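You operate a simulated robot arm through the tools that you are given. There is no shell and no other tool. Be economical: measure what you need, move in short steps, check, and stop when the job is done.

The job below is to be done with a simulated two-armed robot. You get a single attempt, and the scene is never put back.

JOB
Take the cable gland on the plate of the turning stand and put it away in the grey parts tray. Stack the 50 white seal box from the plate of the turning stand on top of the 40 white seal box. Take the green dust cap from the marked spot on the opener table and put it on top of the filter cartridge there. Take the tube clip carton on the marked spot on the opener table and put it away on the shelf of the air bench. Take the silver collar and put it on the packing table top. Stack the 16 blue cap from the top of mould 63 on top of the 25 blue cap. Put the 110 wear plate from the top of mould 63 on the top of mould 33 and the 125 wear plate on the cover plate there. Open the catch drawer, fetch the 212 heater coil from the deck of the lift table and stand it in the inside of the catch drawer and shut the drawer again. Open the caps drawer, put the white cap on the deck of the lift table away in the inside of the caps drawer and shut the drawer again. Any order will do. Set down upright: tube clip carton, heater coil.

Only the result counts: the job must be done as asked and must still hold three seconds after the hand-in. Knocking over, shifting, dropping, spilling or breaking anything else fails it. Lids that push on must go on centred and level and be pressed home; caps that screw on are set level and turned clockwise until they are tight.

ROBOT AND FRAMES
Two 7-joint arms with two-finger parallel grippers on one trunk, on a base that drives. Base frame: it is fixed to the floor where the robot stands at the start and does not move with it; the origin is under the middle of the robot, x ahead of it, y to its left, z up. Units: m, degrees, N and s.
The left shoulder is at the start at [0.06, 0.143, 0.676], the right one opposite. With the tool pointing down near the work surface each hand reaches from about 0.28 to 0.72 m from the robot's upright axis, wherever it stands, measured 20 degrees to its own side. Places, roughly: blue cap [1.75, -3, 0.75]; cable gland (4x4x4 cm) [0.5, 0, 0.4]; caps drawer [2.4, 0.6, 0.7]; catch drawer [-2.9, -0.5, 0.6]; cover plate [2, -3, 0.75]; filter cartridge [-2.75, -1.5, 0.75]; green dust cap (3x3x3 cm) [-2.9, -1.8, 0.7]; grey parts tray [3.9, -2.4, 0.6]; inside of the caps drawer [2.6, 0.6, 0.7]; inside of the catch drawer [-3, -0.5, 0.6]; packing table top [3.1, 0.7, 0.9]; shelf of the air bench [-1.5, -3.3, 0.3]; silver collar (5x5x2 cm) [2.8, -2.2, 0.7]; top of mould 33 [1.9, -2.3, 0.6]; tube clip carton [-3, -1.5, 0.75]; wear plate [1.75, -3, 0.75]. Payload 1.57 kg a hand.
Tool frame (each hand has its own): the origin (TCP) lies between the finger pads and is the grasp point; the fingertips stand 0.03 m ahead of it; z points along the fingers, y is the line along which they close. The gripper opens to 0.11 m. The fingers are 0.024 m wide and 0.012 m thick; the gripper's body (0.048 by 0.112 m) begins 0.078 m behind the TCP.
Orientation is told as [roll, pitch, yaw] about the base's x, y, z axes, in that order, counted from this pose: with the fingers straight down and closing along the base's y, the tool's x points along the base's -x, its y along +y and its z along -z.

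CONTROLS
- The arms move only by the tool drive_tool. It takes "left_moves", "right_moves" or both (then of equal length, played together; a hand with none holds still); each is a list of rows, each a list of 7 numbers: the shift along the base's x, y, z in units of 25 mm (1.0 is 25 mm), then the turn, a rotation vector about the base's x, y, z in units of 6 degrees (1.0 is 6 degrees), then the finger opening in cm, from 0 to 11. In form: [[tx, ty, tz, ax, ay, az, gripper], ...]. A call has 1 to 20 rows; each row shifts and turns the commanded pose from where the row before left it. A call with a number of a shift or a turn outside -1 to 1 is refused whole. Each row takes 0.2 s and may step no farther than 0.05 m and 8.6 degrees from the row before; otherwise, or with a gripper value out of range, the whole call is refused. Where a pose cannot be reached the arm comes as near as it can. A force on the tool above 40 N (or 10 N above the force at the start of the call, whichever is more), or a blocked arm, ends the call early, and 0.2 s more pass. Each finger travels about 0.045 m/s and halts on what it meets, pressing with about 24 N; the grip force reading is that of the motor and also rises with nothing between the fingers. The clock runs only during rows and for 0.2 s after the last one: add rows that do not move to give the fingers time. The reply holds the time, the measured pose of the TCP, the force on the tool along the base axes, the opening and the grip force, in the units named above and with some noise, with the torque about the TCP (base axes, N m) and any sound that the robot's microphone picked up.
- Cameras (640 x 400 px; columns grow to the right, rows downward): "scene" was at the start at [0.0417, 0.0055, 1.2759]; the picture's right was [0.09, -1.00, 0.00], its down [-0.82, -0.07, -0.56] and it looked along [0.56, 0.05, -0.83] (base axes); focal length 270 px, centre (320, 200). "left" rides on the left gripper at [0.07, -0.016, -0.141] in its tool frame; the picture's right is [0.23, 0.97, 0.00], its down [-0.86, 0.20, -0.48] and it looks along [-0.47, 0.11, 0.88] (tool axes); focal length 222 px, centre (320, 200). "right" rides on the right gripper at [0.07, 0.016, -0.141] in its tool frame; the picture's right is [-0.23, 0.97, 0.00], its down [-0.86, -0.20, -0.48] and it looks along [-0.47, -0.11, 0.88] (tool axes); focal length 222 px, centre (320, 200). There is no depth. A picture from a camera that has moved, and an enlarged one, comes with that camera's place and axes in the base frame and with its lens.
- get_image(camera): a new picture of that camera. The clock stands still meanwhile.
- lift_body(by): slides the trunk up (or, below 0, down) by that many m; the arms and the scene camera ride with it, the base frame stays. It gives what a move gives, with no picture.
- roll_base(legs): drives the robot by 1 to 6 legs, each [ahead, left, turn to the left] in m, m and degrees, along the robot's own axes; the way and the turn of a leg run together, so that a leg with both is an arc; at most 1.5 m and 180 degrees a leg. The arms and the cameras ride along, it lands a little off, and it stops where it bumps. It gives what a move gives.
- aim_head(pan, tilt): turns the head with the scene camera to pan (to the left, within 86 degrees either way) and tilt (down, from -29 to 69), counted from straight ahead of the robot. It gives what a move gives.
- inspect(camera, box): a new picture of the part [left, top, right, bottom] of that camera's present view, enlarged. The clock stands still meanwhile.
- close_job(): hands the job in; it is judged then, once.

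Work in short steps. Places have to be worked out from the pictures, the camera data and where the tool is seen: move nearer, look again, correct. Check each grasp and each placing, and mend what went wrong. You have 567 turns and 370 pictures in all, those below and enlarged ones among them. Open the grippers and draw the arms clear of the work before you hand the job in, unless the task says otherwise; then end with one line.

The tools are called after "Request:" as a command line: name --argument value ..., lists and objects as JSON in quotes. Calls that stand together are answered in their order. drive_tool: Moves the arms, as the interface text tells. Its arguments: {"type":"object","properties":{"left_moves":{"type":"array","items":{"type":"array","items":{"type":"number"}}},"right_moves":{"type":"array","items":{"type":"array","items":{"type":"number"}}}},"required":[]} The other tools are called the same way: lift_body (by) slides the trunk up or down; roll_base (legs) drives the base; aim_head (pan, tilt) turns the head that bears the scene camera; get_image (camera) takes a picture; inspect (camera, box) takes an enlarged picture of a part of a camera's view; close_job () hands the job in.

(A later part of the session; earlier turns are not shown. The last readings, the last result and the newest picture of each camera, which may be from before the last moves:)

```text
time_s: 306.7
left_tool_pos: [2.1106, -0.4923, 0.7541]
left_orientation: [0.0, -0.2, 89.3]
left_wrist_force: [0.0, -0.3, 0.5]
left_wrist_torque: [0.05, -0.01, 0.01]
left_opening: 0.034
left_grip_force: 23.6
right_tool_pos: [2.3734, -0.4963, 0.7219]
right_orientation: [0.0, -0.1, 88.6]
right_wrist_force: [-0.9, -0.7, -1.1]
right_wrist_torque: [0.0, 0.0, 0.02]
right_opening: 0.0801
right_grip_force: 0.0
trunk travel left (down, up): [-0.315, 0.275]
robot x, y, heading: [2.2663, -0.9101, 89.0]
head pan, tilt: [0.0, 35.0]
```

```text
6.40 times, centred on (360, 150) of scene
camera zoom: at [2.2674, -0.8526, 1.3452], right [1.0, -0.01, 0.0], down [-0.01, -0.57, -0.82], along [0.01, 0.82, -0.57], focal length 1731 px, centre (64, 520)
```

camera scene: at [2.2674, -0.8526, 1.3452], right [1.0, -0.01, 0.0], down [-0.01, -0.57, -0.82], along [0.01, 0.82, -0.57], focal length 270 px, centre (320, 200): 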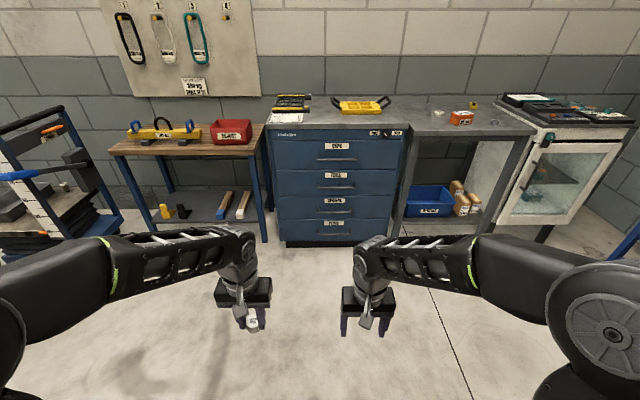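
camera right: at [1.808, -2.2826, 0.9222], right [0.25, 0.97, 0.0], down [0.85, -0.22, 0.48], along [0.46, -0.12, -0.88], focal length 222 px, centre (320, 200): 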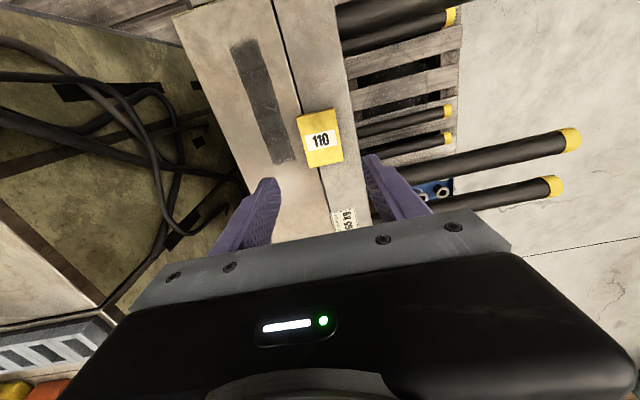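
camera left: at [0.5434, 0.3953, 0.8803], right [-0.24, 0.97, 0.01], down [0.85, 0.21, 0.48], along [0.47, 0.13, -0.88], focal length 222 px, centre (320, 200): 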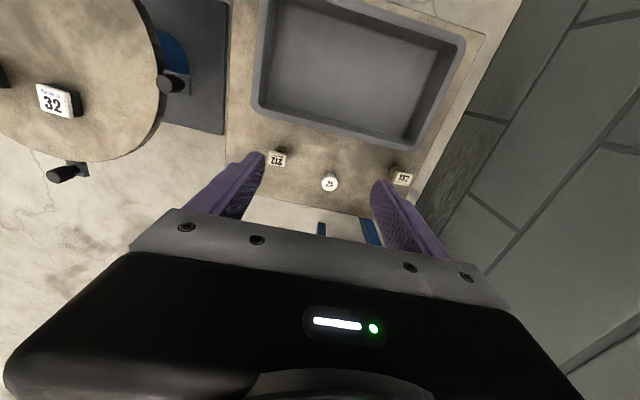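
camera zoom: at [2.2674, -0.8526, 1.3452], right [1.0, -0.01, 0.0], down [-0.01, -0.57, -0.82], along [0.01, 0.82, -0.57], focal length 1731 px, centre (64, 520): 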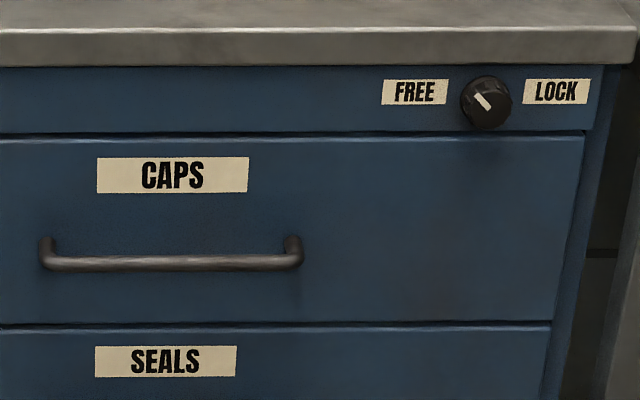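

Knob points to FREE; the caps handle is a bar at (2.37,0.415,0.715), x from 2.26 to 2.46. I turn the right hand so the fingers point at the cabinet and close vertically (120° about (1,1,-1)), extending forward meanwhile.

Request:
drive_tool --right_moves '[[0, 0.6, 0, 0.77, 0.77, -0.77, 8], [0, 0.6, 0, 0.77, 0.77, -0.77, 8], [0, 0.6, 0, 0.77, 0.77, -0.77, 8], [0, 0.6, 0, 0.77, 0.77, -0.77, 8], [0, 0.6, 0, 0.77, 0.77, -0.77, 8], [0, 0.6, 0, 0.77, 0.77, -0.77, 8], [0, 0.6, 0, 0.77, 0.77, -0.77, 8], [0, 0.6, 0, 0.77, 0.77, -0.77, 8], [0, 0.6, 0, 0.77, 0.77, -0.77, 8], [0, 0.6, 0, 0.77, 0.77, -0.77, 8], [0, 0.6, 0, 0.77, 0.77, -0.77, 8], [0, 0.6, 0, 0.77, 0.77, -0.77, 8], [0, 0.6, 0, 0.77, 0.77, -0.77, 8], [0, 0.6, 0, 0.77, 0.77, -0.77, 8], [0, 0.6, 0, 0.77, 0.77, -0.77, 8], [0, 0, 0, 0, 0, 0, 8]]'

Request:
get_image --camera "right"

```text
time_s: 310.1
left_tool_pos: [2.1097, -0.4917, 0.7538]
left_orientation: [0.1, -0.2, 89.3]
left_wrist_force: [-0.2, 0.7, -0.8]
left_wrist_torque: [0.01, 0.01, -0.03]
left_opening: 0.034
left_grip_force: 23.6
right_tool_pos: [2.3587, -0.2807, 0.711]
right_orientation: [87.9, 0.1, 2.6]
right_wrist_force: [0.8, 0.2, -0.9]
right_wrist_torque: [0.02, -0.04, 0.02]
right_opening: 0.0799
right_grip_force: 0.1
right hand out of reach, approached as far as the arm can: row 15
trunk travel left (down, up): [-0.315, 0.275]
robot x, y, heading: [2.2688, -0.9072, 89.2]
head pan, tilt: [0.0, 35.0]
```

```text
265 pictures are left
camera right: at [2.2953, -0.4261, 0.7322], right [0.23, 0.05, 0.97], down [0.88, -0.45, -0.18], along [0.43, 0.89, -0.14], focal length 222 px, centre (320, 200)
```

right: 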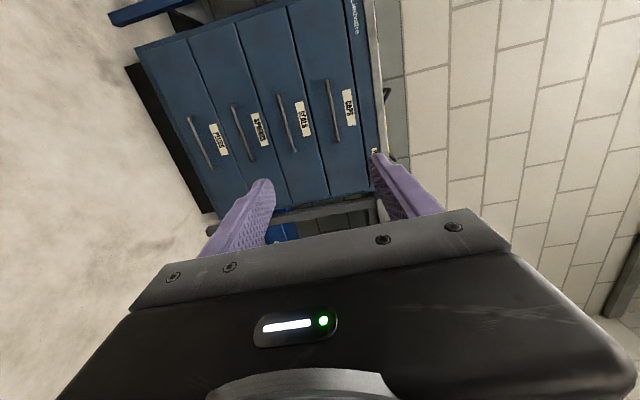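

The hand now points at the cabinet with vertical closing. Roll ahead 0.58 m and look.

Request:
roll_base --legs '[[0.58, 0, 0]]'

Request:
get_image --camera "right"

Request:
aim_head --pan 0 --tilt 50

Request:
get_image --camera "scene"

```text
time_s: 313.4
left_tool_pos: [2.1211, 0.0875, 0.7536]
left_orientation: [0.1, -0.1, 89.1]
left_wrist_force: [-1.0, 0.0, 0.6]
left_wrist_torque: [0.02, 0.0, 0.01]
left_opening: 0.0338
left_grip_force: 23.9
right_tool_pos: [2.3687, 0.2958, 0.7097]
right_orientation: [87.8, 0.1, 2.6]
right_wrist_force: [-0.3, 0.3, 0.2]
right_wrist_torque: [-0.02, 0.04, -0.01]
right_opening: 0.0803
right_grip_force: 0.0
trunk travel left (down, up): [-0.315, 0.275]
robot x, y, heading: [2.2696, -0.3352, 89.2]
head pan, tilt: [0.0, 35.0]
```

```text
264 pictures are left
camera right: at [2.305, 0.1503, 0.732], right [0.23, 0.05, 0.97], down [0.88, -0.45, -0.18], along [0.43, 0.89, -0.14], focal length 222 px, centre (320, 200)
```

right: 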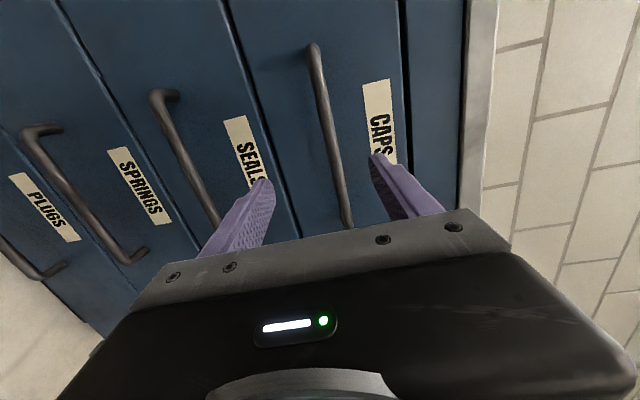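

```text
time_s: 314.2
left_tool_pos: [2.1218, 0.0856, 0.7533]
left_orientation: [0.2, -0.1, 89.1]
left_wrist_force: [-0.5, -0.1, -0.3]
left_wrist_torque: [-0.02, -0.04, -0.03]
left_opening: 0.0337
left_grip_force: 24.3
right_tool_pos: [2.3689, 0.2964, 0.7097]
right_orientation: [87.8, 0.2, 2.5]
right_wrist_force: [0.1, -0.4, 0.6]
right_wrist_torque: [-0.03, 0.0, 0.01]
right_opening: 0.0798
right_grip_force: 0.0
trunk travel left (down, up): [-0.315, 0.275]
robot x, y, heading: [2.273, -0.3384, 89.0]
head pan, tilt: [0.0, 50.0]
```

```text
263 pictures are left
camera scene: at [2.2759, -0.2868, 1.3236], right [1.0, -0.02, 0.0], down [-0.01, -0.77, -0.64], along [0.01, 0.64, -0.77], focal length 270 px, centre (320, 200)
```

scene: 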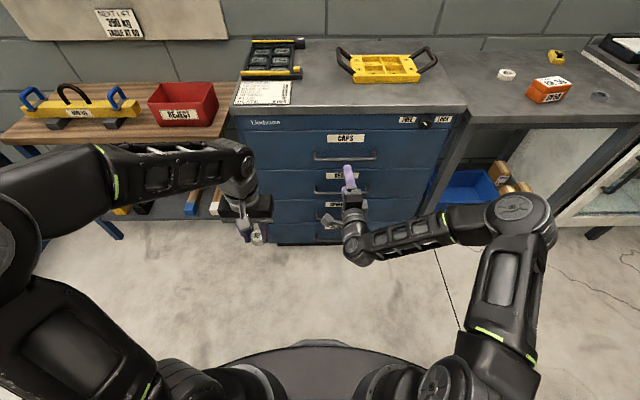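

The bar is at z≈0.721. Raise 1.1 cm and roll ahead 0.105 m so the bar lies between the fingers.

Request:
drive_tool --right_moves '[[0, 0, 0.45, 0.2, 0, -0.2, 8], [0, 0, 0, 0.16, 0, -0.2, 8], [0, 0, 0, 0, 0, 0, 8]]'

Request:
roll_base --legs '[[0.105, 0, 0]]'

Request:
get_image --camera "right"

```text
time_s: 315.0
left_tool_pos: [2.1205, 0.0858, 0.7545]
left_orientation: [0.1, -0.1, 89.2]
left_wrist_force: [-0.1, 0.6, -0.7]
left_wrist_torque: [-0.02, 0.0, 0.04]
left_opening: 0.0339
left_grip_force: 23.8
right_tool_pos: [2.3684, 0.2966, 0.7219]
right_orientation: [90.1, 0.0, 0.2]
right_wrist_force: [-0.4, -0.4, 0.9]
right_wrist_torque: [0.03, 0.03, -0.03]
right_opening: 0.0802
right_grip_force: 0.0
trunk travel left (down, up): [-0.315, 0.275]
robot x, y, heading: [2.2746, -0.3303, 89.3]
head pan, tilt: [0.0, 50.0]
```

```text
time_s: 316.3
left_tool_pos: [2.1208, 0.1925, 0.7544]
left_orientation: [0.1, -0.1, 89.2]
left_wrist_force: [-0.2, 0.1, -0.7]
left_wrist_torque: [-0.02, -0.03, 0.01]
left_opening: 0.0337
left_grip_force: 23.5
right_tool_pos: [2.3708, 0.4013, 0.7213]
right_orientation: [90.0, 0.1, 0.2]
right_wrist_force: [0.7, -0.2, -0.3]
right_wrist_torque: [0.0, 0.0, 0.0]
right_opening: 0.08
right_grip_force: 0.0
trunk travel left (down, up): [-0.315, 0.275]
robot x, y, heading: [2.2792, -0.2288, 89.1]
head pan, tilt: [0.0, 50.0]
stopped in leg 1: the force on the tool passed its limit (the readings are from after the stop); the commanded pose is now the measured one
```

```text
262 pictures are left
camera right: at [2.3004, 0.2578, 0.7378], right [0.23, 0.0, 0.97], down [0.86, -0.48, -0.2], along [0.46, 0.88, -0.11], focal length 222 px, centre (320, 200)
```

right: 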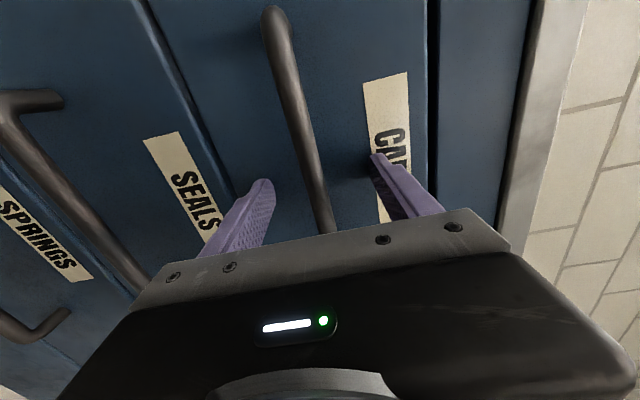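

Fingertips just touched the drawer face; the bar is between the fingers. Back 5 mm and close.

Request:
drive_tool --right_moves '[[0, -0.2, 0, 0, 0, 0, 8], [0, 0, 0, 0, 0, 0, 0], [0, 0, 0, 0, 0, 0, 0], [0, 0, 0, 0, 0, 0, 0], [0, 0, 0, 0, 0, 0, 0], [0, 0, 0, 0, 0, 0, 0], [0, 0, 0, 0, 0, 0, 0], [0, 0, 0, 0, 0, 0, 0], [0, 0, 0, 0, 0, 0, 0], [0, 0, 0, 0, 0, 0, 0]]'

Request:
get_image --camera "right"

```text
time_s: 318.5
left_tool_pos: [2.123, 0.1922, 0.7528]
left_orientation: [0.1, -0.1, 89.1]
left_wrist_force: [0.7, 0.3, 0.5]
left_wrist_torque: [-0.02, 0.0, -0.01]
left_opening: 0.0337
left_grip_force: 23.9
right_tool_pos: [2.3708, 0.3967, 0.7192]
right_orientation: [89.9, 0.2, 0.2]
right_wrist_force: [-0.2, -3.8, -8.1]
right_wrist_torque: [0.0, -0.13, -0.02]
right_opening: 0.0139
right_grip_force: 30.1
trunk travel left (down, up): [-0.315, 0.275]
robot x, y, heading: [2.2778, -0.2227, 89.0]
head pan, tilt: [0.0, 50.0]
```

```text
261 pictures are left
camera right: at [2.3001, 0.2527, 0.7372], right [0.23, 0.0, 0.97], down [0.86, -0.48, -0.2], along [0.46, 0.88, -0.11], focal length 222 px, centre (320, 200)
```

right: 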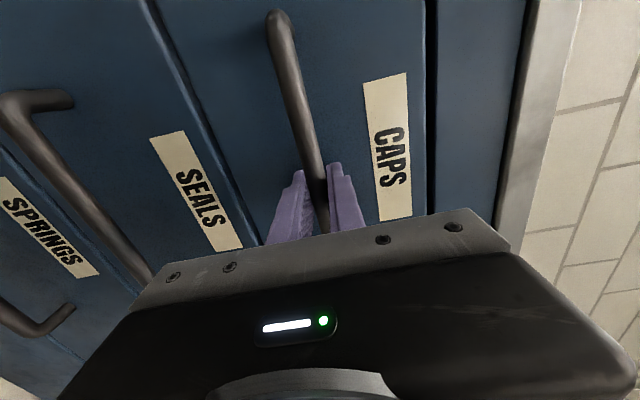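

Bar gripped. Pull the drawer by rolling the base back 0.28 m.

Request:
roll_base --legs '[[-0.28, 0, 0]]'

Request:
get_image --camera "scene"

```text
time_s: 320.4
left_tool_pos: [2.1194, -0.0862, 0.7546]
left_orientation: [0.3, 0.0, 89.1]
left_wrist_force: [0.8, -0.1, -0.9]
left_wrist_torque: [0.03, 0.04, 0.0]
left_opening: 0.0337
left_grip_force: 24.3
right_tool_pos: [2.3704, 0.1173, 0.7202]
right_orientation: [90.0, 0.2, -0.2]
right_wrist_force: [22.8, -0.8, -6.7]
right_wrist_torque: [-0.06, -0.22, -0.48]
right_opening: 0.0137
right_grip_force: 29.6
trunk travel left (down, up): [-0.315, 0.275]
robot x, y, heading: [2.269, -0.5042, 89.0]
head pan, tilt: [0.0, 50.0]
```

```text
260 pictures are left
camera scene: at [2.2751, -0.4586, 1.3235], right [1.0, -0.02, 0.0], down [-0.01, -0.77, -0.64], along [0.01, 0.64, -0.77], focal length 270 px, centre (320, 200)
```

scene: 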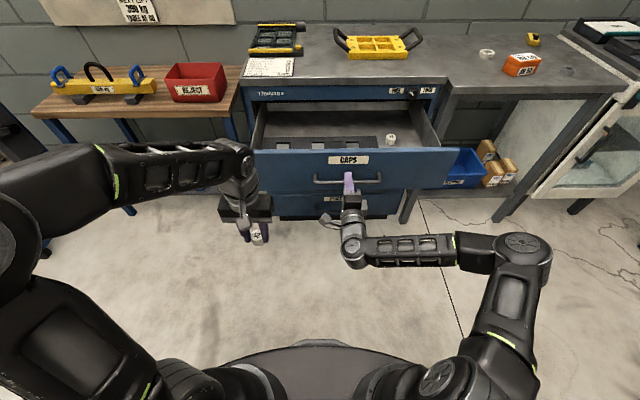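

Drawer is open. Look inside.

Request:
inspect --camera "scene" --box '[235, 80, 465, 200]'

```text
2.78 times, centred on (350, 140) of scene
camera zoom: at [2.2751, -0.4586, 1.3235], right [1.0, -0.02, 0.0], down [-0.01, -0.77, -0.64], along [0.01, 0.64, -0.77], focal length 752 px, centre (236, 367)
```

zoom: 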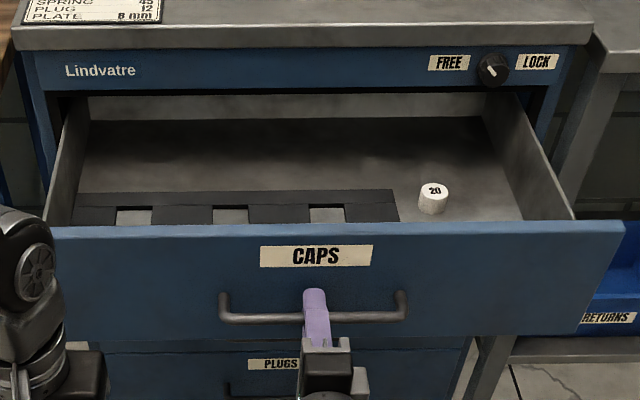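

The insert fills the front-left; free floor lies right of it near cap 20 or behind. Release the bar, draw the right hand back and aside to the right.

Request:
drive_tool --right_moves '[[0, 0, 0, 0, 0, 0, 4], [0, 0, 0, 0, 0, 0, 6], [0, 0, 0, 0, 0, 0, 6], [0, -1, 0, 0, 0, 0, 6], [0, -1, 0, 0, 0, 0, 6], [0, -1, 0, 0, 0, 0, 6], [0, -1, 0, 0, 0, 0, 6], [1, -0.3, 0, 0, 0, 0, 6], [1, 0, 0, 0, 0, 0, 6], [1, 0, 0, 0, 0, 0, 6], [1, 0, 0, 0, 0, 0, 6], [1, 0, 0, 0, 0, 0, 6], [1, 0, 0, 0, 0, 0, 6], [1, 0, 0, 0, 0, 0, 6], [1, 0, 0, 0, 0, 0, 6], [1, 0, 0, 0, 0, 0, 6], [1, 0, 0, 0, 0, 0, 6], [1, 0, 0, 0, 0, 0, 6], [1, 0, 0, 0, 0, 0, 6], [1, 0, 0, 0, 0, 0, 6]]'

Request:
get_image --camera "scene"

```text
time_s: 324.6
left_tool_pos: [2.1197, -0.0863, 0.7546]
left_orientation: [0.1, -0.2, 89.1]
left_wrist_force: [0.1, 0.1, -0.7]
left_wrist_torque: [0.01, -0.01, 0.03]
left_opening: 0.0337
left_grip_force: 23.8
right_tool_pos: [2.6958, 0.0092, 0.7206]
right_orientation: [89.9, 0.1, -0.1]
right_wrist_force: [1.2, 0.1, 0.8]
right_wrist_torque: [0.0, 0.0, -0.03]
right_opening: 0.0599
right_grip_force: 0.1
trunk travel left (down, up): [-0.315, 0.275]
robot x, y, heading: [2.2723, -0.5047, 88.8]
head pan, tilt: [0.0, 50.0]
```

```text
258 pictures are left
camera scene: at [2.2733, -0.4593, 1.3235], right [1.0, -0.02, 0.0], down [-0.01, -0.77, -0.64], along [0.01, 0.64, -0.77], focal length 270 px, centre (320, 200)
```

scene: 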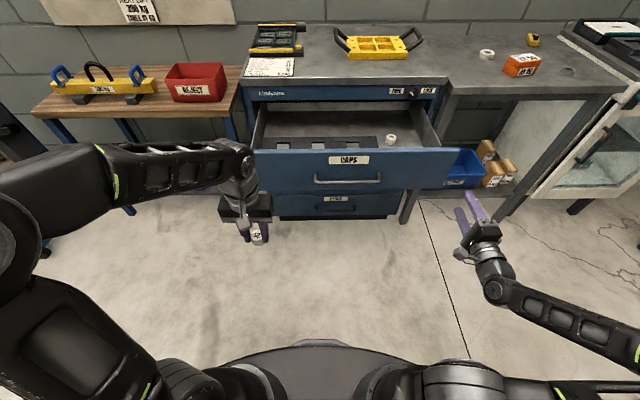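

Raise the trunk 0.2, shift right 0.3 and ahead 0.25 so the left hand is above the open drawer, then look.

Request:
lift_body --by 0.2

Request:
roll_base --legs '[[0, -0.3, 0], [0.25, 0, 0]]'

Request:
get_image --camera "left"

Request:
get_image --camera "scene"

```text
time_s: 326.8
left_tool_pos: [2.1189, -0.0864, 0.9538]
left_orientation: [0.2, -0.1, 89.1]
left_wrist_force: [0.7, 0.6, -0.2]
left_wrist_torque: [0.02, 0.02, 0.0]
left_opening: 0.0337
left_grip_force: 23.8
right_tool_pos: [2.6947, 0.0095, 0.9217]
right_orientation: [90.0, 0.0, -0.3]
right_wrist_force: [-0.7, -0.2, 0.3]
right_wrist_torque: [0.0, 0.01, -0.01]
right_opening: 0.0599
right_grip_force: 0.0
trunk travel left (down, up): [-0.515, 0.075]
robot x, y, heading: [2.2712, -0.5077, 89.3]
head pan, tilt: [0.0, 50.0]
```

```text
time_s: 330.3
left_tool_pos: [2.4185, 0.1603, 0.9531]
left_orientation: [0.0, 0.1, 89.1]
left_wrist_force: [0.1, -0.2, 0.8]
left_wrist_torque: [-0.02, 0.0, -0.02]
left_opening: 0.0339
left_grip_force: 23.8
right_tool_pos: [2.9943, 0.2575, 0.9206]
right_orientation: [90.0, -0.1, -0.1]
right_wrist_force: [0.1, 0.0, -0.7]
right_wrist_torque: [0.0, 0.0, 0.03]
right_opening: 0.0598
right_grip_force: 0.1
trunk travel left (down, up): [-0.515, 0.075]
robot x, y, heading: [2.5752, -0.2575, 89.3]
head pan, tilt: [0.0, 50.0]
```

```text
257 pictures are left
camera left: at [2.4332, 0.091, 1.0957], right [-0.98, -0.21, 0.0], down [-0.19, 0.86, 0.48], along [-0.1, 0.47, -0.88], focal length 222 px, centre (320, 200)
```

left: 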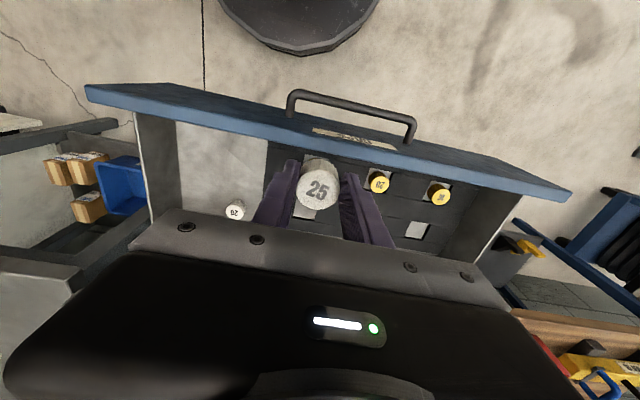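

```text
256 pictures are left
camera scene: at [2.5735, -0.2114, 1.5235], right [1.0, -0.02, 0.0], down [-0.01, -0.77, -0.64], along [0.01, 0.64, -0.77], focal length 270 px, centre (320, 200)
```

scene: 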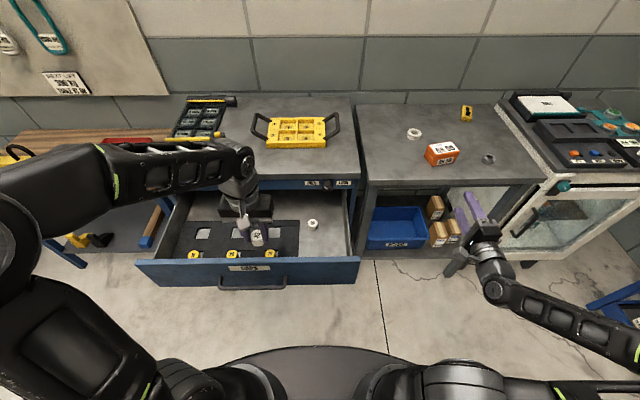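

Free floor right of the insert: target (2.60,0.29). Move the left hand there, high.

Request:
drive_tool --left_moves '[[0.91, 0.65, 0, 0, 0, 0, 2], [0.91, 0.65, 0, 0, 0, 0, 2], [0.91, 0.65, 0, 0, 0, 0, 2], [0.91, 0.65, 0, 0, 0, 0, 2], [0.91, 0.65, 0, 0, 0, 0, 2], [0.91, 0.65, 0, 0, 0, 0, 2], [0.91, 0.65, 0, 0, 0, 0, 2], [0.91, 0.65, 0, 0, 0, 0, 2], [0, 0, -1, 0, 0, 0, 2], [0, 0, -1, 0, 0, 0, 2], [0, 0, -1, 0, 0, 0, 2], [0, 0, -1, 0, 0, 0, 2], [0, 0, 0, 0, 0, 0, 2]]'

Request:
get_image --camera "left"

Request:
inspect --camera "scene" --box '[220, 160, 380, 290]'

```text
time_s: 333.1
left_tool_pos: [2.6024, 0.2892, 0.8532]
left_orientation: [0.1, -0.1, 89.2]
left_wrist_force: [-0.7, 0.2, 0.8]
left_wrist_torque: [-0.01, 0.0, -0.01]
left_opening: 0.0337
left_grip_force: 23.8
right_tool_pos: [2.9943, 0.2567, 0.9189]
right_orientation: [90.0, 0.0, -0.1]
right_wrist_force: [-0.5, -0.8, -2.1]
right_wrist_torque: [-0.04, 0.01, -0.03]
right_opening: 0.06
right_grip_force: 0.0
trunk travel left (down, up): [-0.515, 0.075]
robot x, y, heading: [2.5729, -0.261, 89.0]
head pan, tilt: [0.0, 50.0]
```

```text
255 pictures are left
camera left: at [2.6167, 0.218, 0.9955], right [-0.98, -0.21, 0.0], down [-0.19, 0.86, 0.48], along [-0.1, 0.47, -0.88], focal length 222 px, centre (320, 200)
```

left: 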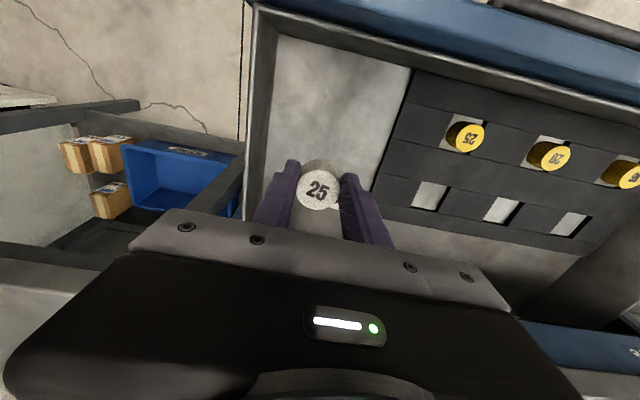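

```text
3.08 times, centred on (300, 225) of scene
camera zoom: at [2.5735, -0.2126, 1.5235], right [1.0, -0.02, 0.0], down [-0.01, -0.77, -0.64], along [0.01, 0.64, -0.77], focal length 832 px, centre (382, 123)
```

zoom: 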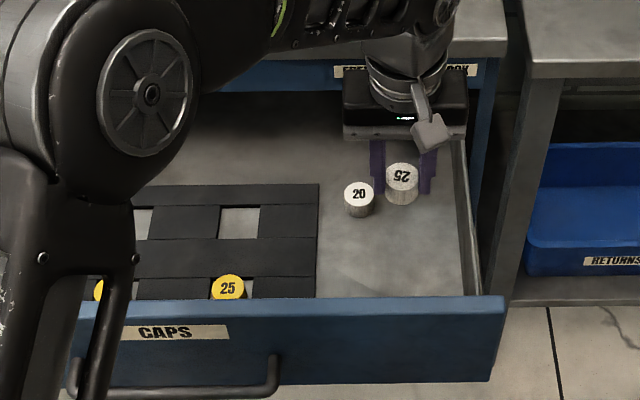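

Descend into the drawer.

Request:
drive_tool --left_moves '[[0, -0.2, -1, 0, 0, 0, 2], [0, 0, -1, 0, 0, 0, 2], [0, 0, -1, 0, 0, 0, 2], [0, 0, -1, 0, 0, 0, 2], [0, 0, -0.5, 0, 0, 0, 2], [0, 0, 0, 0, 0, 0, 2]]'

Request:
get_image --camera "left"

Request:
inspect --camera "scene" --box '[220, 160, 380, 290]'

```text
time_s: 334.5
left_tool_pos: [2.6008, 0.2851, 0.7424]
left_orientation: [0.1, 0.0, 89.2]
left_wrist_force: [0.1, 0.4, -0.7]
left_wrist_torque: [-0.05, 0.0, 0.01]
left_opening: 0.0336
left_grip_force: 23.9
right_tool_pos: [2.9929, 0.2576, 0.9201]
right_orientation: [89.9, 0.0, -0.1]
right_wrist_force: [-0.4, 0.1, -0.2]
right_wrist_torque: [0.01, 0.0, -0.01]
right_opening: 0.0601
right_grip_force: 0.0
trunk travel left (down, up): [-0.515, 0.075]
robot x, y, heading: [2.5686, -0.2592, 89.3]
head pan, tilt: [0.0, 50.0]
```

```text
253 pictures are left
camera left: at [2.6157, 0.2157, 0.8832], right [-0.98, -0.21, 0.0], down [-0.19, 0.86, 0.48], along [-0.1, 0.47, -0.88], focal length 222 px, centre (320, 200)
```

left: 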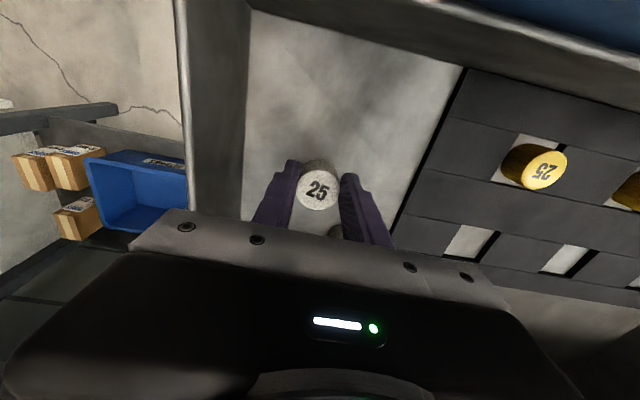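

```text
3.08 times, centred on (300, 225) of scene
camera zoom: at [2.5735, -0.2126, 1.5235], right [1.0, -0.02, 0.0], down [-0.01, -0.77, -0.64], along [0.01, 0.64, -0.77], focal length 832 px, centre (382, 123)
```

zoom: 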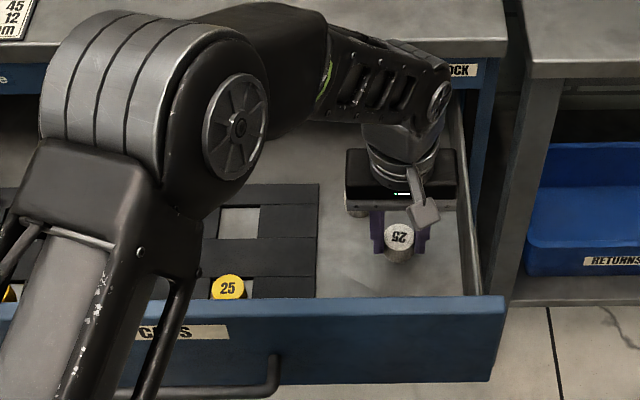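

Continue down in small steps until contact.

Request:
drive_tool --left_moves '[[0, 0, -0.4, 0, 0, 0, 2], [0, 0, -0.3, 0, 0, 0, 2], [0, 0, -0.2, 0, 0, 0, 2], [0, 0, -0.2, 0, 0, 0, 2], [0, 0, -0.2, 0, 0, 0, 2], [0, 0, -0.2, 0, 0, 0, 2], [0, 0, 0, 0, 0, 0, 2]]'

```text
time_s: 336.1
left_tool_pos: [2.6018, 0.2822, 0.7059]
left_orientation: [0.1, -0.2, 89.2]
left_wrist_force: [-1.8, 1.2, 23.0]
left_wrist_torque: [0.1, -0.1, 0.07]
left_opening: 0.0337
left_grip_force: 23.7
right_tool_pos: [2.9952, 0.2569, 0.9211]
right_orientation: [90.0, 0.0, -0.1]
right_wrist_force: [-0.5, 0.1, 0.3]
right_wrist_torque: [0.01, 0.02, 0.0]
right_opening: 0.06
right_grip_force: 0.1
trunk travel left (down, up): [-0.515, 0.075]
robot x, y, heading: [2.5724, -0.2541, 89.0]
head pan, tilt: [0.0, 50.0]
```

Contact with the drawer floor (23 N). Relieve, release and rise.

Request:
drive_tool --left_moves '[[0, 0, 0.1, 0, 0, 0, 3.5], [0, 0, 0, 0, 0, 0, 5], [0, 0, 0, 0, 0, 0, 5], [0, 0, 0, 0, 0, 0, 5], [0, 0, 0.5, 0, 0, 0, 5], [0, 0, 1, 0, 0, 0, 5], [0, 0, 1, 0, 0, 0, 5], [0, 0, 1, 0, 0, 0, 5], [0, 0, 1, 0, 0, 0, 5], [0, 0, 1, 0, 0, 0, 5], [0, 0, 1, 0, 0, 0, 5], [0, 0, 1, 0, 0, 0, 5], [0, 0, 0.5, 0, 0, 0, 5]]'

Request:
get_image --camera "left"

```text
time_s: 338.9
left_tool_pos: [2.6018, 0.2857, 0.9075]
left_orientation: [0.1, -0.1, 89.1]
left_wrist_force: [0.1, -1.3, 0.6]
left_wrist_torque: [-0.05, 0.01, 0.02]
left_opening: 0.05
left_grip_force: 0.1
right_tool_pos: [2.9937, 0.2567, 0.9202]
right_orientation: [90.0, -0.1, -0.1]
right_wrist_force: [0.0, 0.2, 0.5]
right_wrist_torque: [0.0, 0.02, -0.01]
right_opening: 0.06
right_grip_force: 0.1
trunk travel left (down, up): [-0.515, 0.075]
robot x, y, heading: [2.572, -0.2572, 88.9]
head pan, tilt: [0.0, 50.0]
```

```text
251 pictures are left
camera left: at [2.6163, 0.2167, 1.0492], right [-0.98, -0.21, 0.0], down [-0.19, 0.86, 0.48], along [-0.1, 0.47, -0.88], focal length 222 px, centre (320, 200)
```

left: 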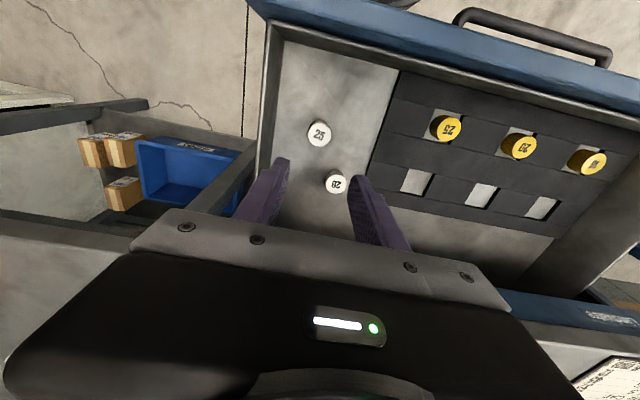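

Cap 25 stands in the drawer beside 20. Now shut it: retract the left, back off, return left, lower the trunk, and set the right fist in front of the drawer face.

Request:
drive_tool --left_moves '[[0, -1, 0.3, 0, 0, 0, 5], [0, -1, 0.3, 0, 0, 0, 5], [0, -1, 0, 0, 0, 0, 5], [0, -1, 0, 0, 0, 0, 5], [0, -1, 0, 0, 0, 0, 5], [-1, -1, 0, 0, 0, 0, 5], [-1, -1, 0, 0, 0, 0, 5], [-1, 0, 0, 0, 0, 0, 5], [-1, 0, 0, 0, 0, 0, 5], [-1, 0, 0, 0, 0, 0, 5]]' --right_moves '[[0, 0, 0, 0, 0, 0, 0], [0, 0, 0, 0, 0, 0, 0], [0, 0, 0, 0, 0, 0, 0], [0, 0, 0, 0, 0, 0, 0], [0, 0, 0, 0, 0, 0, 0], [0, 0, 0, 0, 0, 0, 0], [0, 0, 0, 0, 0, 0, 0], [0, 0, 0, 0, 0, 0, 0], [0, 0, 0, 0, 0, 0, 0], [0, 0, 0, 0, 0, 0, 0]]'

Request:
roll_base --legs '[[-0.42, 0, 0], [0, 0.3, 0]]'

Request:
lift_body --by -0.165

Request:
drive_tool --right_moves '[[-1, 0, 0, 0, 0, 0, 0], [-1, 0, 0, 0, 0, 0, 0], [-1, 0, 0, 0, 0, 0, 0], [-1, 0, 0, 0, 0, 0, 0], [-1, 0, 0, 0, 0, 0, 0], [-1, 0, 0, 0, 0, 0, 0], [-1, 0, 0, 0, 0, 0, 0], [-1, 0, 0, 0, 0, 0, 0], [-1, 0, 0, 0, 0, 0, 0], [-1, 0, 0, 0, 0, 0, 0], [-1, 0, 0, 0, 0, 0, 0], [-1, 0, 0, 0, 0, 0, 0], [-1, 0, 0, 0, 0, 0, 0], [0, 0, 0, 0, 0, 0, 0]]'

Request:
get_image --camera "scene"

```text
time_s: 341.1
left_tool_pos: [2.4729, 0.1097, 0.9224]
left_orientation: [0.1, -0.1, 89.2]
left_wrist_force: [0.3, -0.3, -0.1]
left_wrist_torque: [-0.03, 0.0, 0.01]
left_opening: 0.05
left_grip_force: 0.0
right_tool_pos: [2.9943, 0.2569, 0.9202]
right_orientation: [90.1, -0.1, -0.2]
right_wrist_force: [-0.6, 0.3, 0.3]
right_wrist_torque: [0.02, 0.02, -0.02]
right_opening: 0.0
right_grip_force: 21.4
trunk travel left (down, up): [-0.515, 0.075]
robot x, y, heading: [2.5712, -0.2579, 89.3]
head pan, tilt: [0.0, 50.0]
```

```text
time_s: 345.3
left_tool_pos: [2.1687, -0.3117, 0.9223]
left_orientation: [0.1, -0.1, 89.2]
left_wrist_force: [0.4, 0.1, 0.4]
left_wrist_torque: [-0.01, -0.01, 0.01]
left_opening: 0.0502
left_grip_force: 0.1
right_tool_pos: [2.6893, -0.1627, 0.9214]
right_orientation: [90.0, 0.0, -0.2]
right_wrist_force: [-0.3, -0.1, 0.0]
right_wrist_torque: [-0.03, -0.05, -0.02]
right_opening: 0.0001
right_grip_force: 21.6
trunk travel left (down, up): [-0.515, 0.075]
robot x, y, heading: [2.2668, -0.6783, 89.1]
head pan, tilt: [0.0, 50.0]
```

```text
time_s: 347.2
left_tool_pos: [2.1696, -0.312, 0.7584]
left_orientation: [0.1, -0.1, 89.3]
left_wrist_force: [0.1, 0.2, 0.1]
left_wrist_torque: [0.01, 0.0, -0.01]
left_opening: 0.0502
left_grip_force: 0.0
right_tool_pos: [2.69, -0.1635, 0.7553]
right_orientation: [90.0, 0.0, 0.0]
right_wrist_force: [-0.5, -0.8, -0.1]
right_wrist_torque: [-0.01, -0.02, 0.01]
right_opening: 0.0002
right_grip_force: 20.9
trunk travel left (down, up): [-0.35, 0.24]
robot x, y, heading: [2.2643, -0.6802, 88.8]
head pan, tilt: [0.0, 50.0]
```

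```text
time_s: 350.2
left_tool_pos: [2.1705, -0.3127, 0.7584]
left_orientation: [0.1, -0.2, 89.2]
left_wrist_force: [-0.9, 0.4, -0.2]
left_wrist_torque: [0.03, 0.01, 0.03]
left_opening: 0.0499
left_grip_force: 0.1
right_tool_pos: [2.364, -0.1633, 0.7564]
right_orientation: [90.0, 0.0, 0.0]
right_wrist_force: [-0.3, -0.3, -0.2]
right_wrist_torque: [0.01, 0.02, 0.03]
right_opening: 0.0001
right_grip_force: 21.5
trunk travel left (down, up): [-0.35, 0.24]
robot x, y, heading: [2.2717, -0.6767, 89.1]
head pan, tilt: [0.0, 50.0]
```

```text
250 pictures are left
camera scene: at [2.2697, -0.6333, 1.3585], right [1.0, -0.01, 0.0], down [-0.01, -0.77, -0.64], along [0.01, 0.64, -0.77], focal length 270 px, centre (320, 200)
```

scene: 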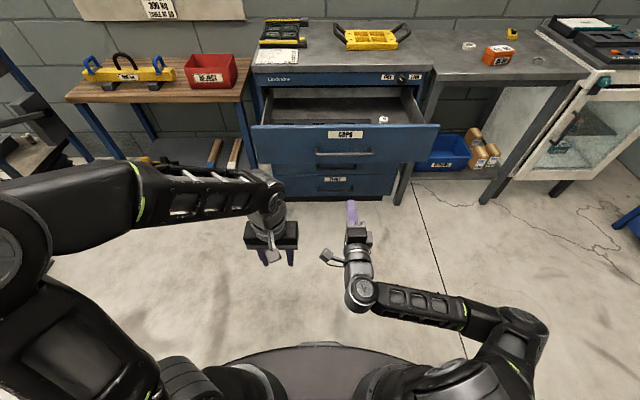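

Fist in line with the face. Roll ahead 0.5 m, pushing the drawer.

Request:
roll_base --legs '[[0.5, 0, 0]]'

Request:
get_image --camera "scene"

```text
time_s: 353.2
left_tool_pos: [2.1737, 0.2022, 0.7566]
left_orientation: [0.1, 0.0, 89.5]
left_wrist_force: [1.0, 0.7, 0.5]
left_wrist_torque: [-0.03, -0.01, -0.02]
left_opening: 0.0504
left_grip_force: 0.1
right_tool_pos: [2.367, 0.3514, 0.7556]
right_orientation: [89.8, 0.0, 0.3]
right_wrist_force: [0.2, 0.3, 0.5]
right_wrist_torque: [0.05, 0.01, 0.01]
right_opening: 0.0
right_grip_force: 21.3
trunk travel left (down, up): [-0.35, 0.24]
robot x, y, heading: [2.2781, -0.1612, 89.7]
head pan, tilt: [0.0, 50.0]
```

```text
249 pictures are left
camera scene: at [2.2753, -0.1183, 1.3585], right [1.0, -0.01, 0.0], down [-0.01, -0.77, -0.64], along [0.01, 0.64, -0.77], focal length 270 px, centre (320, 200)
```

scene: 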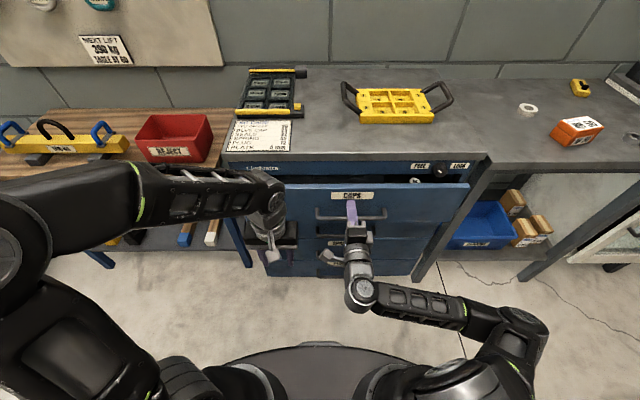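

Nearly shut. Push the rest with the arm until it blocks.

Request:
drive_tool --right_moves '[[0, 0.6, 0, 0, 0, 0, 0], [0, 0.6, 0, 0, 0, 0, 0], [0, 0.6, 0, 0, 0, 0, 0], [0, 0.6, 0, 0, 0, 0, 0], [0, 0.6, 0, 0, 0, 0, 0], [0, 0.4, 0, 0, 0, 0, 0], [0, 0, 0, 0, 0, 0, 0]]'

Request:
inspect --camera "scene" --box '[210, 130, 500, 290]'

```text
time_s: 354.2
left_tool_pos: [2.1735, 0.2032, 0.7571]
left_orientation: [0.2, -0.1, 89.6]
left_wrist_force: [0.3, 0.0, -0.4]
left_wrist_torque: [0.02, -0.01, 0.02]
left_opening: 0.0502
left_grip_force: 0.0
right_tool_pos: [2.367, 0.4025, 0.7554]
right_orientation: [89.9, 0.0, 0.2]
right_wrist_force: [2.6, -9.1, 2.2]
right_wrist_torque: [0.09, -0.03, -0.19]
right_opening: 0.0003
right_grip_force: 21.9
trunk travel left (down, up): [-0.35, 0.24]
robot x, y, heading: [2.2709, -0.1663, 89.4]
head pan, tilt: [0.0, 50.0]
stopped in row 4 (right hand): the force on the tool passed its limit (the readings are from after the stop); the commanded pose is now the measured one
```

```text
2.21 times, centred on (355, 210) of scene
camera zoom: at [2.2756, -0.1194, 1.3586], right [1.0, -0.01, 0.0], down [-0.01, -0.77, -0.64], along [0.01, 0.64, -0.77], focal length 597 px, centre (243, 178)
```

zoom: 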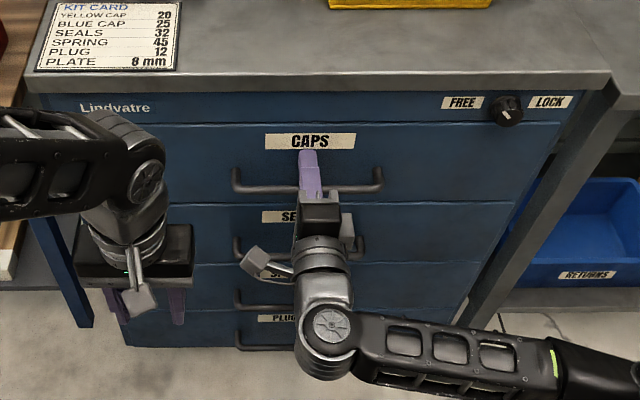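

Drawer is shut. Retract the right hand and return to the lift table for the 212 coil.

Request:
drive_tool --right_moves '[[0, -1, 0, 0, 0, 0, 4], [0, -1, 0, 0, 0, 0, 4], [0, -1, 0, 0, 0, 0, 4], [0, -1, 0, 0, 0, 0, 4], [0, -1, 0, 0, 0, 0, 4]]' --left_moves '[[0, -1, 0, 0, 0, 0, 9], [0, 0, 0, 0, 0, 0, 9], [0, 0, 0, 0, 0, 0, 9], [0, 0, 0, 0, 0, 0, 9], [0, 0, 0, 0, 0, 0, 9]]'

Request:
roll_base --legs '[[-0.72, 0, 0], [0, 0, -89.5], [-1.5, 0, 0], [-0.95, 0, 0], [0, 1.1, 0]]'

Request:
get_image --camera "scene"

```text
time_s: 355.5
left_tool_pos: [2.173, 0.179, 0.759]
left_orientation: [0.1, -0.1, 89.6]
left_wrist_force: [-0.4, 0.0, -0.2]
left_wrist_torque: [0.01, -0.01, -0.01]
left_opening: 0.09
left_grip_force: 0.1
right_tool_pos: [2.3937, 0.3227, 0.784]
right_orientation: [96.2, 0.5, -5.5]
right_wrist_force: [-0.2, 0.4, -0.5]
right_wrist_torque: [-0.01, 0.01, -0.01]
right_opening: 0.04
right_grip_force: 0.0
right hand out of reach, approached as far as the arm can: row 4, 5
trunk travel left (down, up): [-0.35, 0.24]
robot x, y, heading: [2.2741, -0.1639, 89.4]
head pan, tilt: [0.0, 50.0]
stopped in row 5 (right hand): the arm was blocked; the commanded pose is now the measured one
```

```text
time_s: 379.9
left_tool_pos: [0.123, 0.3176, 0.7571]
left_orientation: [0.1, -0.1, 2.2]
left_wrist_force: [-0.1, 1.0, 0.1]
left_wrist_torque: [-0.04, -0.02, 0.0]
left_opening: 0.0897
left_grip_force: 0.1
right_tool_pos: [0.2765, 0.1023, 0.7834]
right_orientation: [96.1, 0.5, -92.9]
right_wrist_force: [0.0, -0.5, -0.1]
right_wrist_torque: [-0.01, 0.0, 0.02]
right_opening: 0.0401
right_grip_force: 0.0
trunk travel left (down, up): [-0.35, 0.24]
robot x, y, heading: [-0.2156, 0.1987, 2.0]
head pan, tilt: [0.0, 50.0]
```

```text
247 pictures are left
camera scene: at [-0.1666, 0.2011, 1.3585], right [0.04, -1.0, 0.0], down [-0.77, -0.03, -0.64], along [0.64, 0.02, -0.77], focal length 270 px, centre (320, 200)
```

scene: 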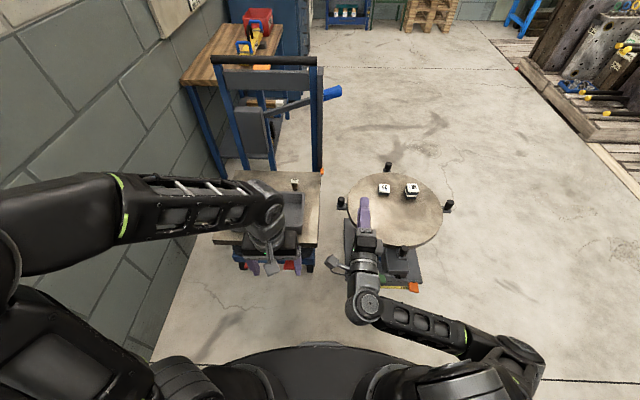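

Roll ahead to x≈0.06, then bring the left hand above the 212 coil (≈0.70,0.354).

Request:
roll_base --legs '[[0.28, 0, -2]]'

Request:
drive_tool --left_moves '[[1, 0.2, 0, 0, 0, 0, 9], [1, 0.2, 0, 0, 0, 0, 9], [1, 0.2, 0, 0, 0, 0, 9], [1, 0, 0, 0, 0, 0, 9], [1, 0, 0, 0, 0, 0, 9], [1, 0, 0, 0, 0, 0, 9], [1, 0, -1, 0, 0, 0, 9], [1, 0, -1, 0, 0, 0, 9], [1, 0, -1, 0, 0, 0, 9], [1, 0, -1, 0, 0, 0, 9], [1, 0, -1, 0, 0, 0, 9], [0, 0, -0.5, 0, 0, 0, 9], [0, 0, 0, 0, 0, 0, 9]]'

Request:
get_image --camera "left"

```text
time_s: 381.9
left_tool_pos: [0.4093, 0.3158, 0.7573]
left_orientation: [0.0, -0.1, 0.7]
left_wrist_force: [-0.9, 0.1, 0.6]
left_wrist_torque: [-0.02, -0.04, -0.03]
left_opening: 0.0901
left_grip_force: 0.1
right_tool_pos: [0.5568, 0.0969, 0.7837]
right_orientation: [96.1, 0.5, -94.4]
right_wrist_force: [0.3, -0.1, -0.7]
right_wrist_torque: [0.0, -0.01, -0.01]
right_opening: 0.0401
right_grip_force: 0.1
trunk travel left (down, up): [-0.35, 0.24]
robot x, y, heading: [0.07, 0.2082, 0.5]
head pan, tilt: [0.0, 50.0]
```

```text
time_s: 384.7
left_tool_pos: [0.6846, 0.3323, 0.6211]
left_orientation: [0.1, -0.1, 0.7]
left_wrist_force: [-0.3, -0.7, 0.1]
left_wrist_torque: [-0.03, -0.01, 0.0]
left_opening: 0.0899
left_grip_force: 0.1
right_tool_pos: [0.5567, 0.0957, 0.7831]
right_orientation: [96.1, 0.5, -94.3]
right_wrist_force: [0.7, 0.0, 0.2]
right_wrist_torque: [0.02, 0.02, 0.02]
right_opening: 0.0401
right_grip_force: 0.0
trunk travel left (down, up): [-0.35, 0.24]
robot x, y, heading: [0.0674, 0.2102, 0.2]
head pan, tilt: [0.0, 50.0]
```

```text
246 pictures are left
camera left: at [0.6146, 0.3146, 0.7627], right [-0.24, 0.97, 0.0], down [0.85, 0.21, 0.48], along [0.47, 0.12, -0.88], focal length 222 px, centre (320, 200)
```

left: 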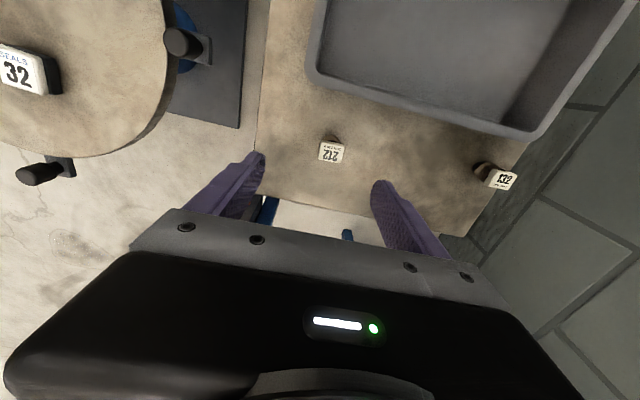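

Request:
inspect --camera "left" --box '[290, 120, 370, 180]'

Request:
inspect --camera "left" --box '[450, 140, 550, 210]'

Request:
inspect --camera "scene" --box '[200, 130, 330, 230]'

```text
6.67 times, centred on (330, 150) of left
camera zoom: at [0.6146, 0.3146, 0.7627], right [-0.24, 0.97, 0.0], down [0.85, 0.21, 0.48], along [0.47, 0.12, -0.88], focal length 1481 px, centre (253, 533)
```

zoom: 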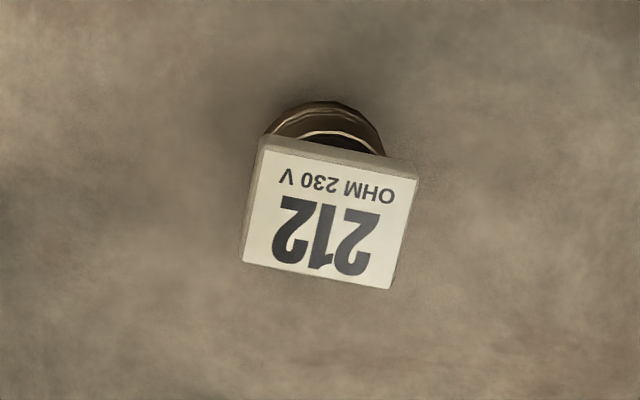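

```text
5.71 times, centred on (500, 175) of left
camera zoom: at [0.6146, 0.3146, 0.7627], right [-0.24, 0.97, 0.0], down [0.85, 0.21, 0.48], along [0.47, 0.12, -0.88], focal length 1269 px, centre (-709, 343)
```

zoom: 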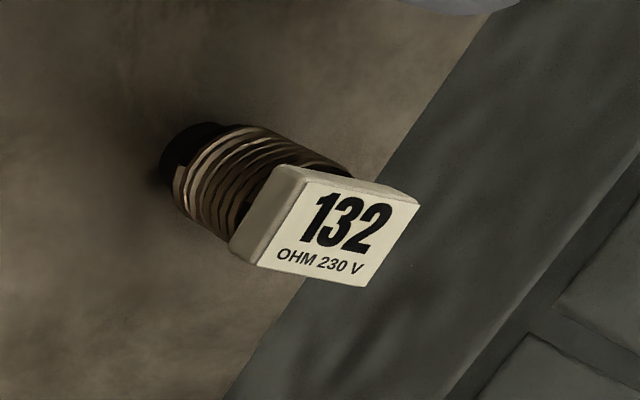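

```text
4.00 times, centred on (265, 180) of scene
camera zoom: at [0.1159, 0.2067, 1.3585], right [0.01, -1.0, 0.0], down [-0.77, -0.01, -0.64], along [0.64, 0.01, -0.77], focal length 1082 px, centre (540, 280)
```

zoom: 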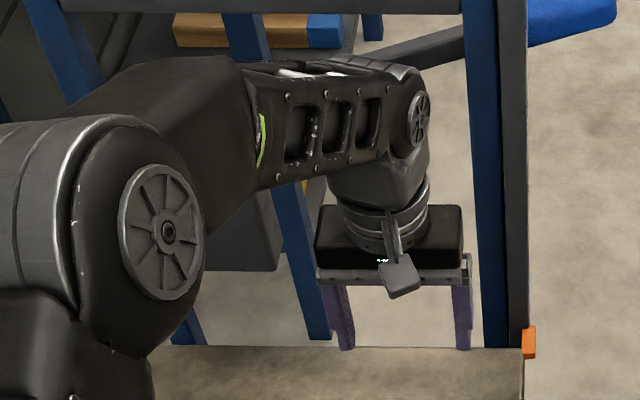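

Coil 212 stands upright with a ceramic head; head centre (0.698,0.353), top z≈0.465, yaw ≈+3.7°. Align and descend to 0.50 first.

Request:
drive_tool --left_moves '[[0.54, 0.84, -0.3, 0, 0, 0.5, 9], [0, 0, -1, 0, 0, 0, 9], [0, 0, -1, 0, 0, 0, 9], [0, 0, -1, 0, 0, 0, 9], [0, 0, -1, 0, 0, 0, 8], [0, 0, -0.5, 0, 0, 0, 8], [0, 0, 0, 0, 0, 0, 8]]'

Request:
inspect --camera "left" --box '[200, 60, 440, 240]'

```text
time_s: 386.3
left_tool_pos: [0.6983, 0.3507, 0.5006]
left_orientation: [0.0, -0.1, 3.7]
left_wrist_force: [0.2, 0.0, 0.0]
left_wrist_torque: [-0.02, 0.02, 0.0]
left_opening: 0.0798
left_grip_force: 0.1
right_tool_pos: [0.5572, 0.0959, 0.7832]
right_orientation: [96.1, 0.5, -94.4]
right_wrist_force: [-0.7, -0.7, 1.2]
right_wrist_torque: [-0.03, -0.01, -0.03]
right_opening: 0.0402
right_grip_force: 0.0
trunk travel left (down, up): [-0.35, 0.24]
robot x, y, heading: [0.068, 0.2065, 0.9]
head pan, tilt: [0.0, 50.0]
```

```text
2.22 times, centred on (320, 150) of left
camera zoom: at [0.6278, 0.3299, 0.6423], right [-0.29, 0.96, 0.0], down [0.84, 0.25, 0.48], along [0.46, 0.14, -0.88], focal length 494 px, centre (320, 311)
```

zoom: 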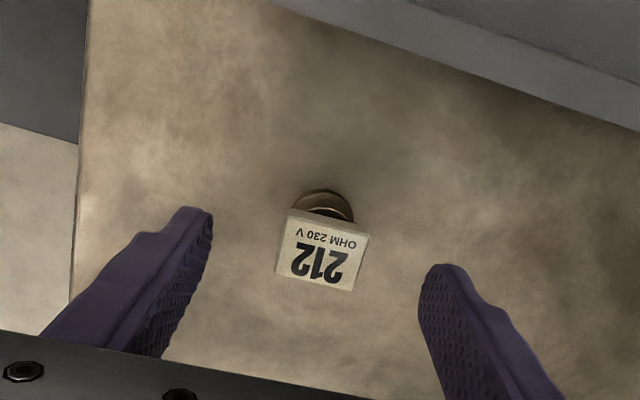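

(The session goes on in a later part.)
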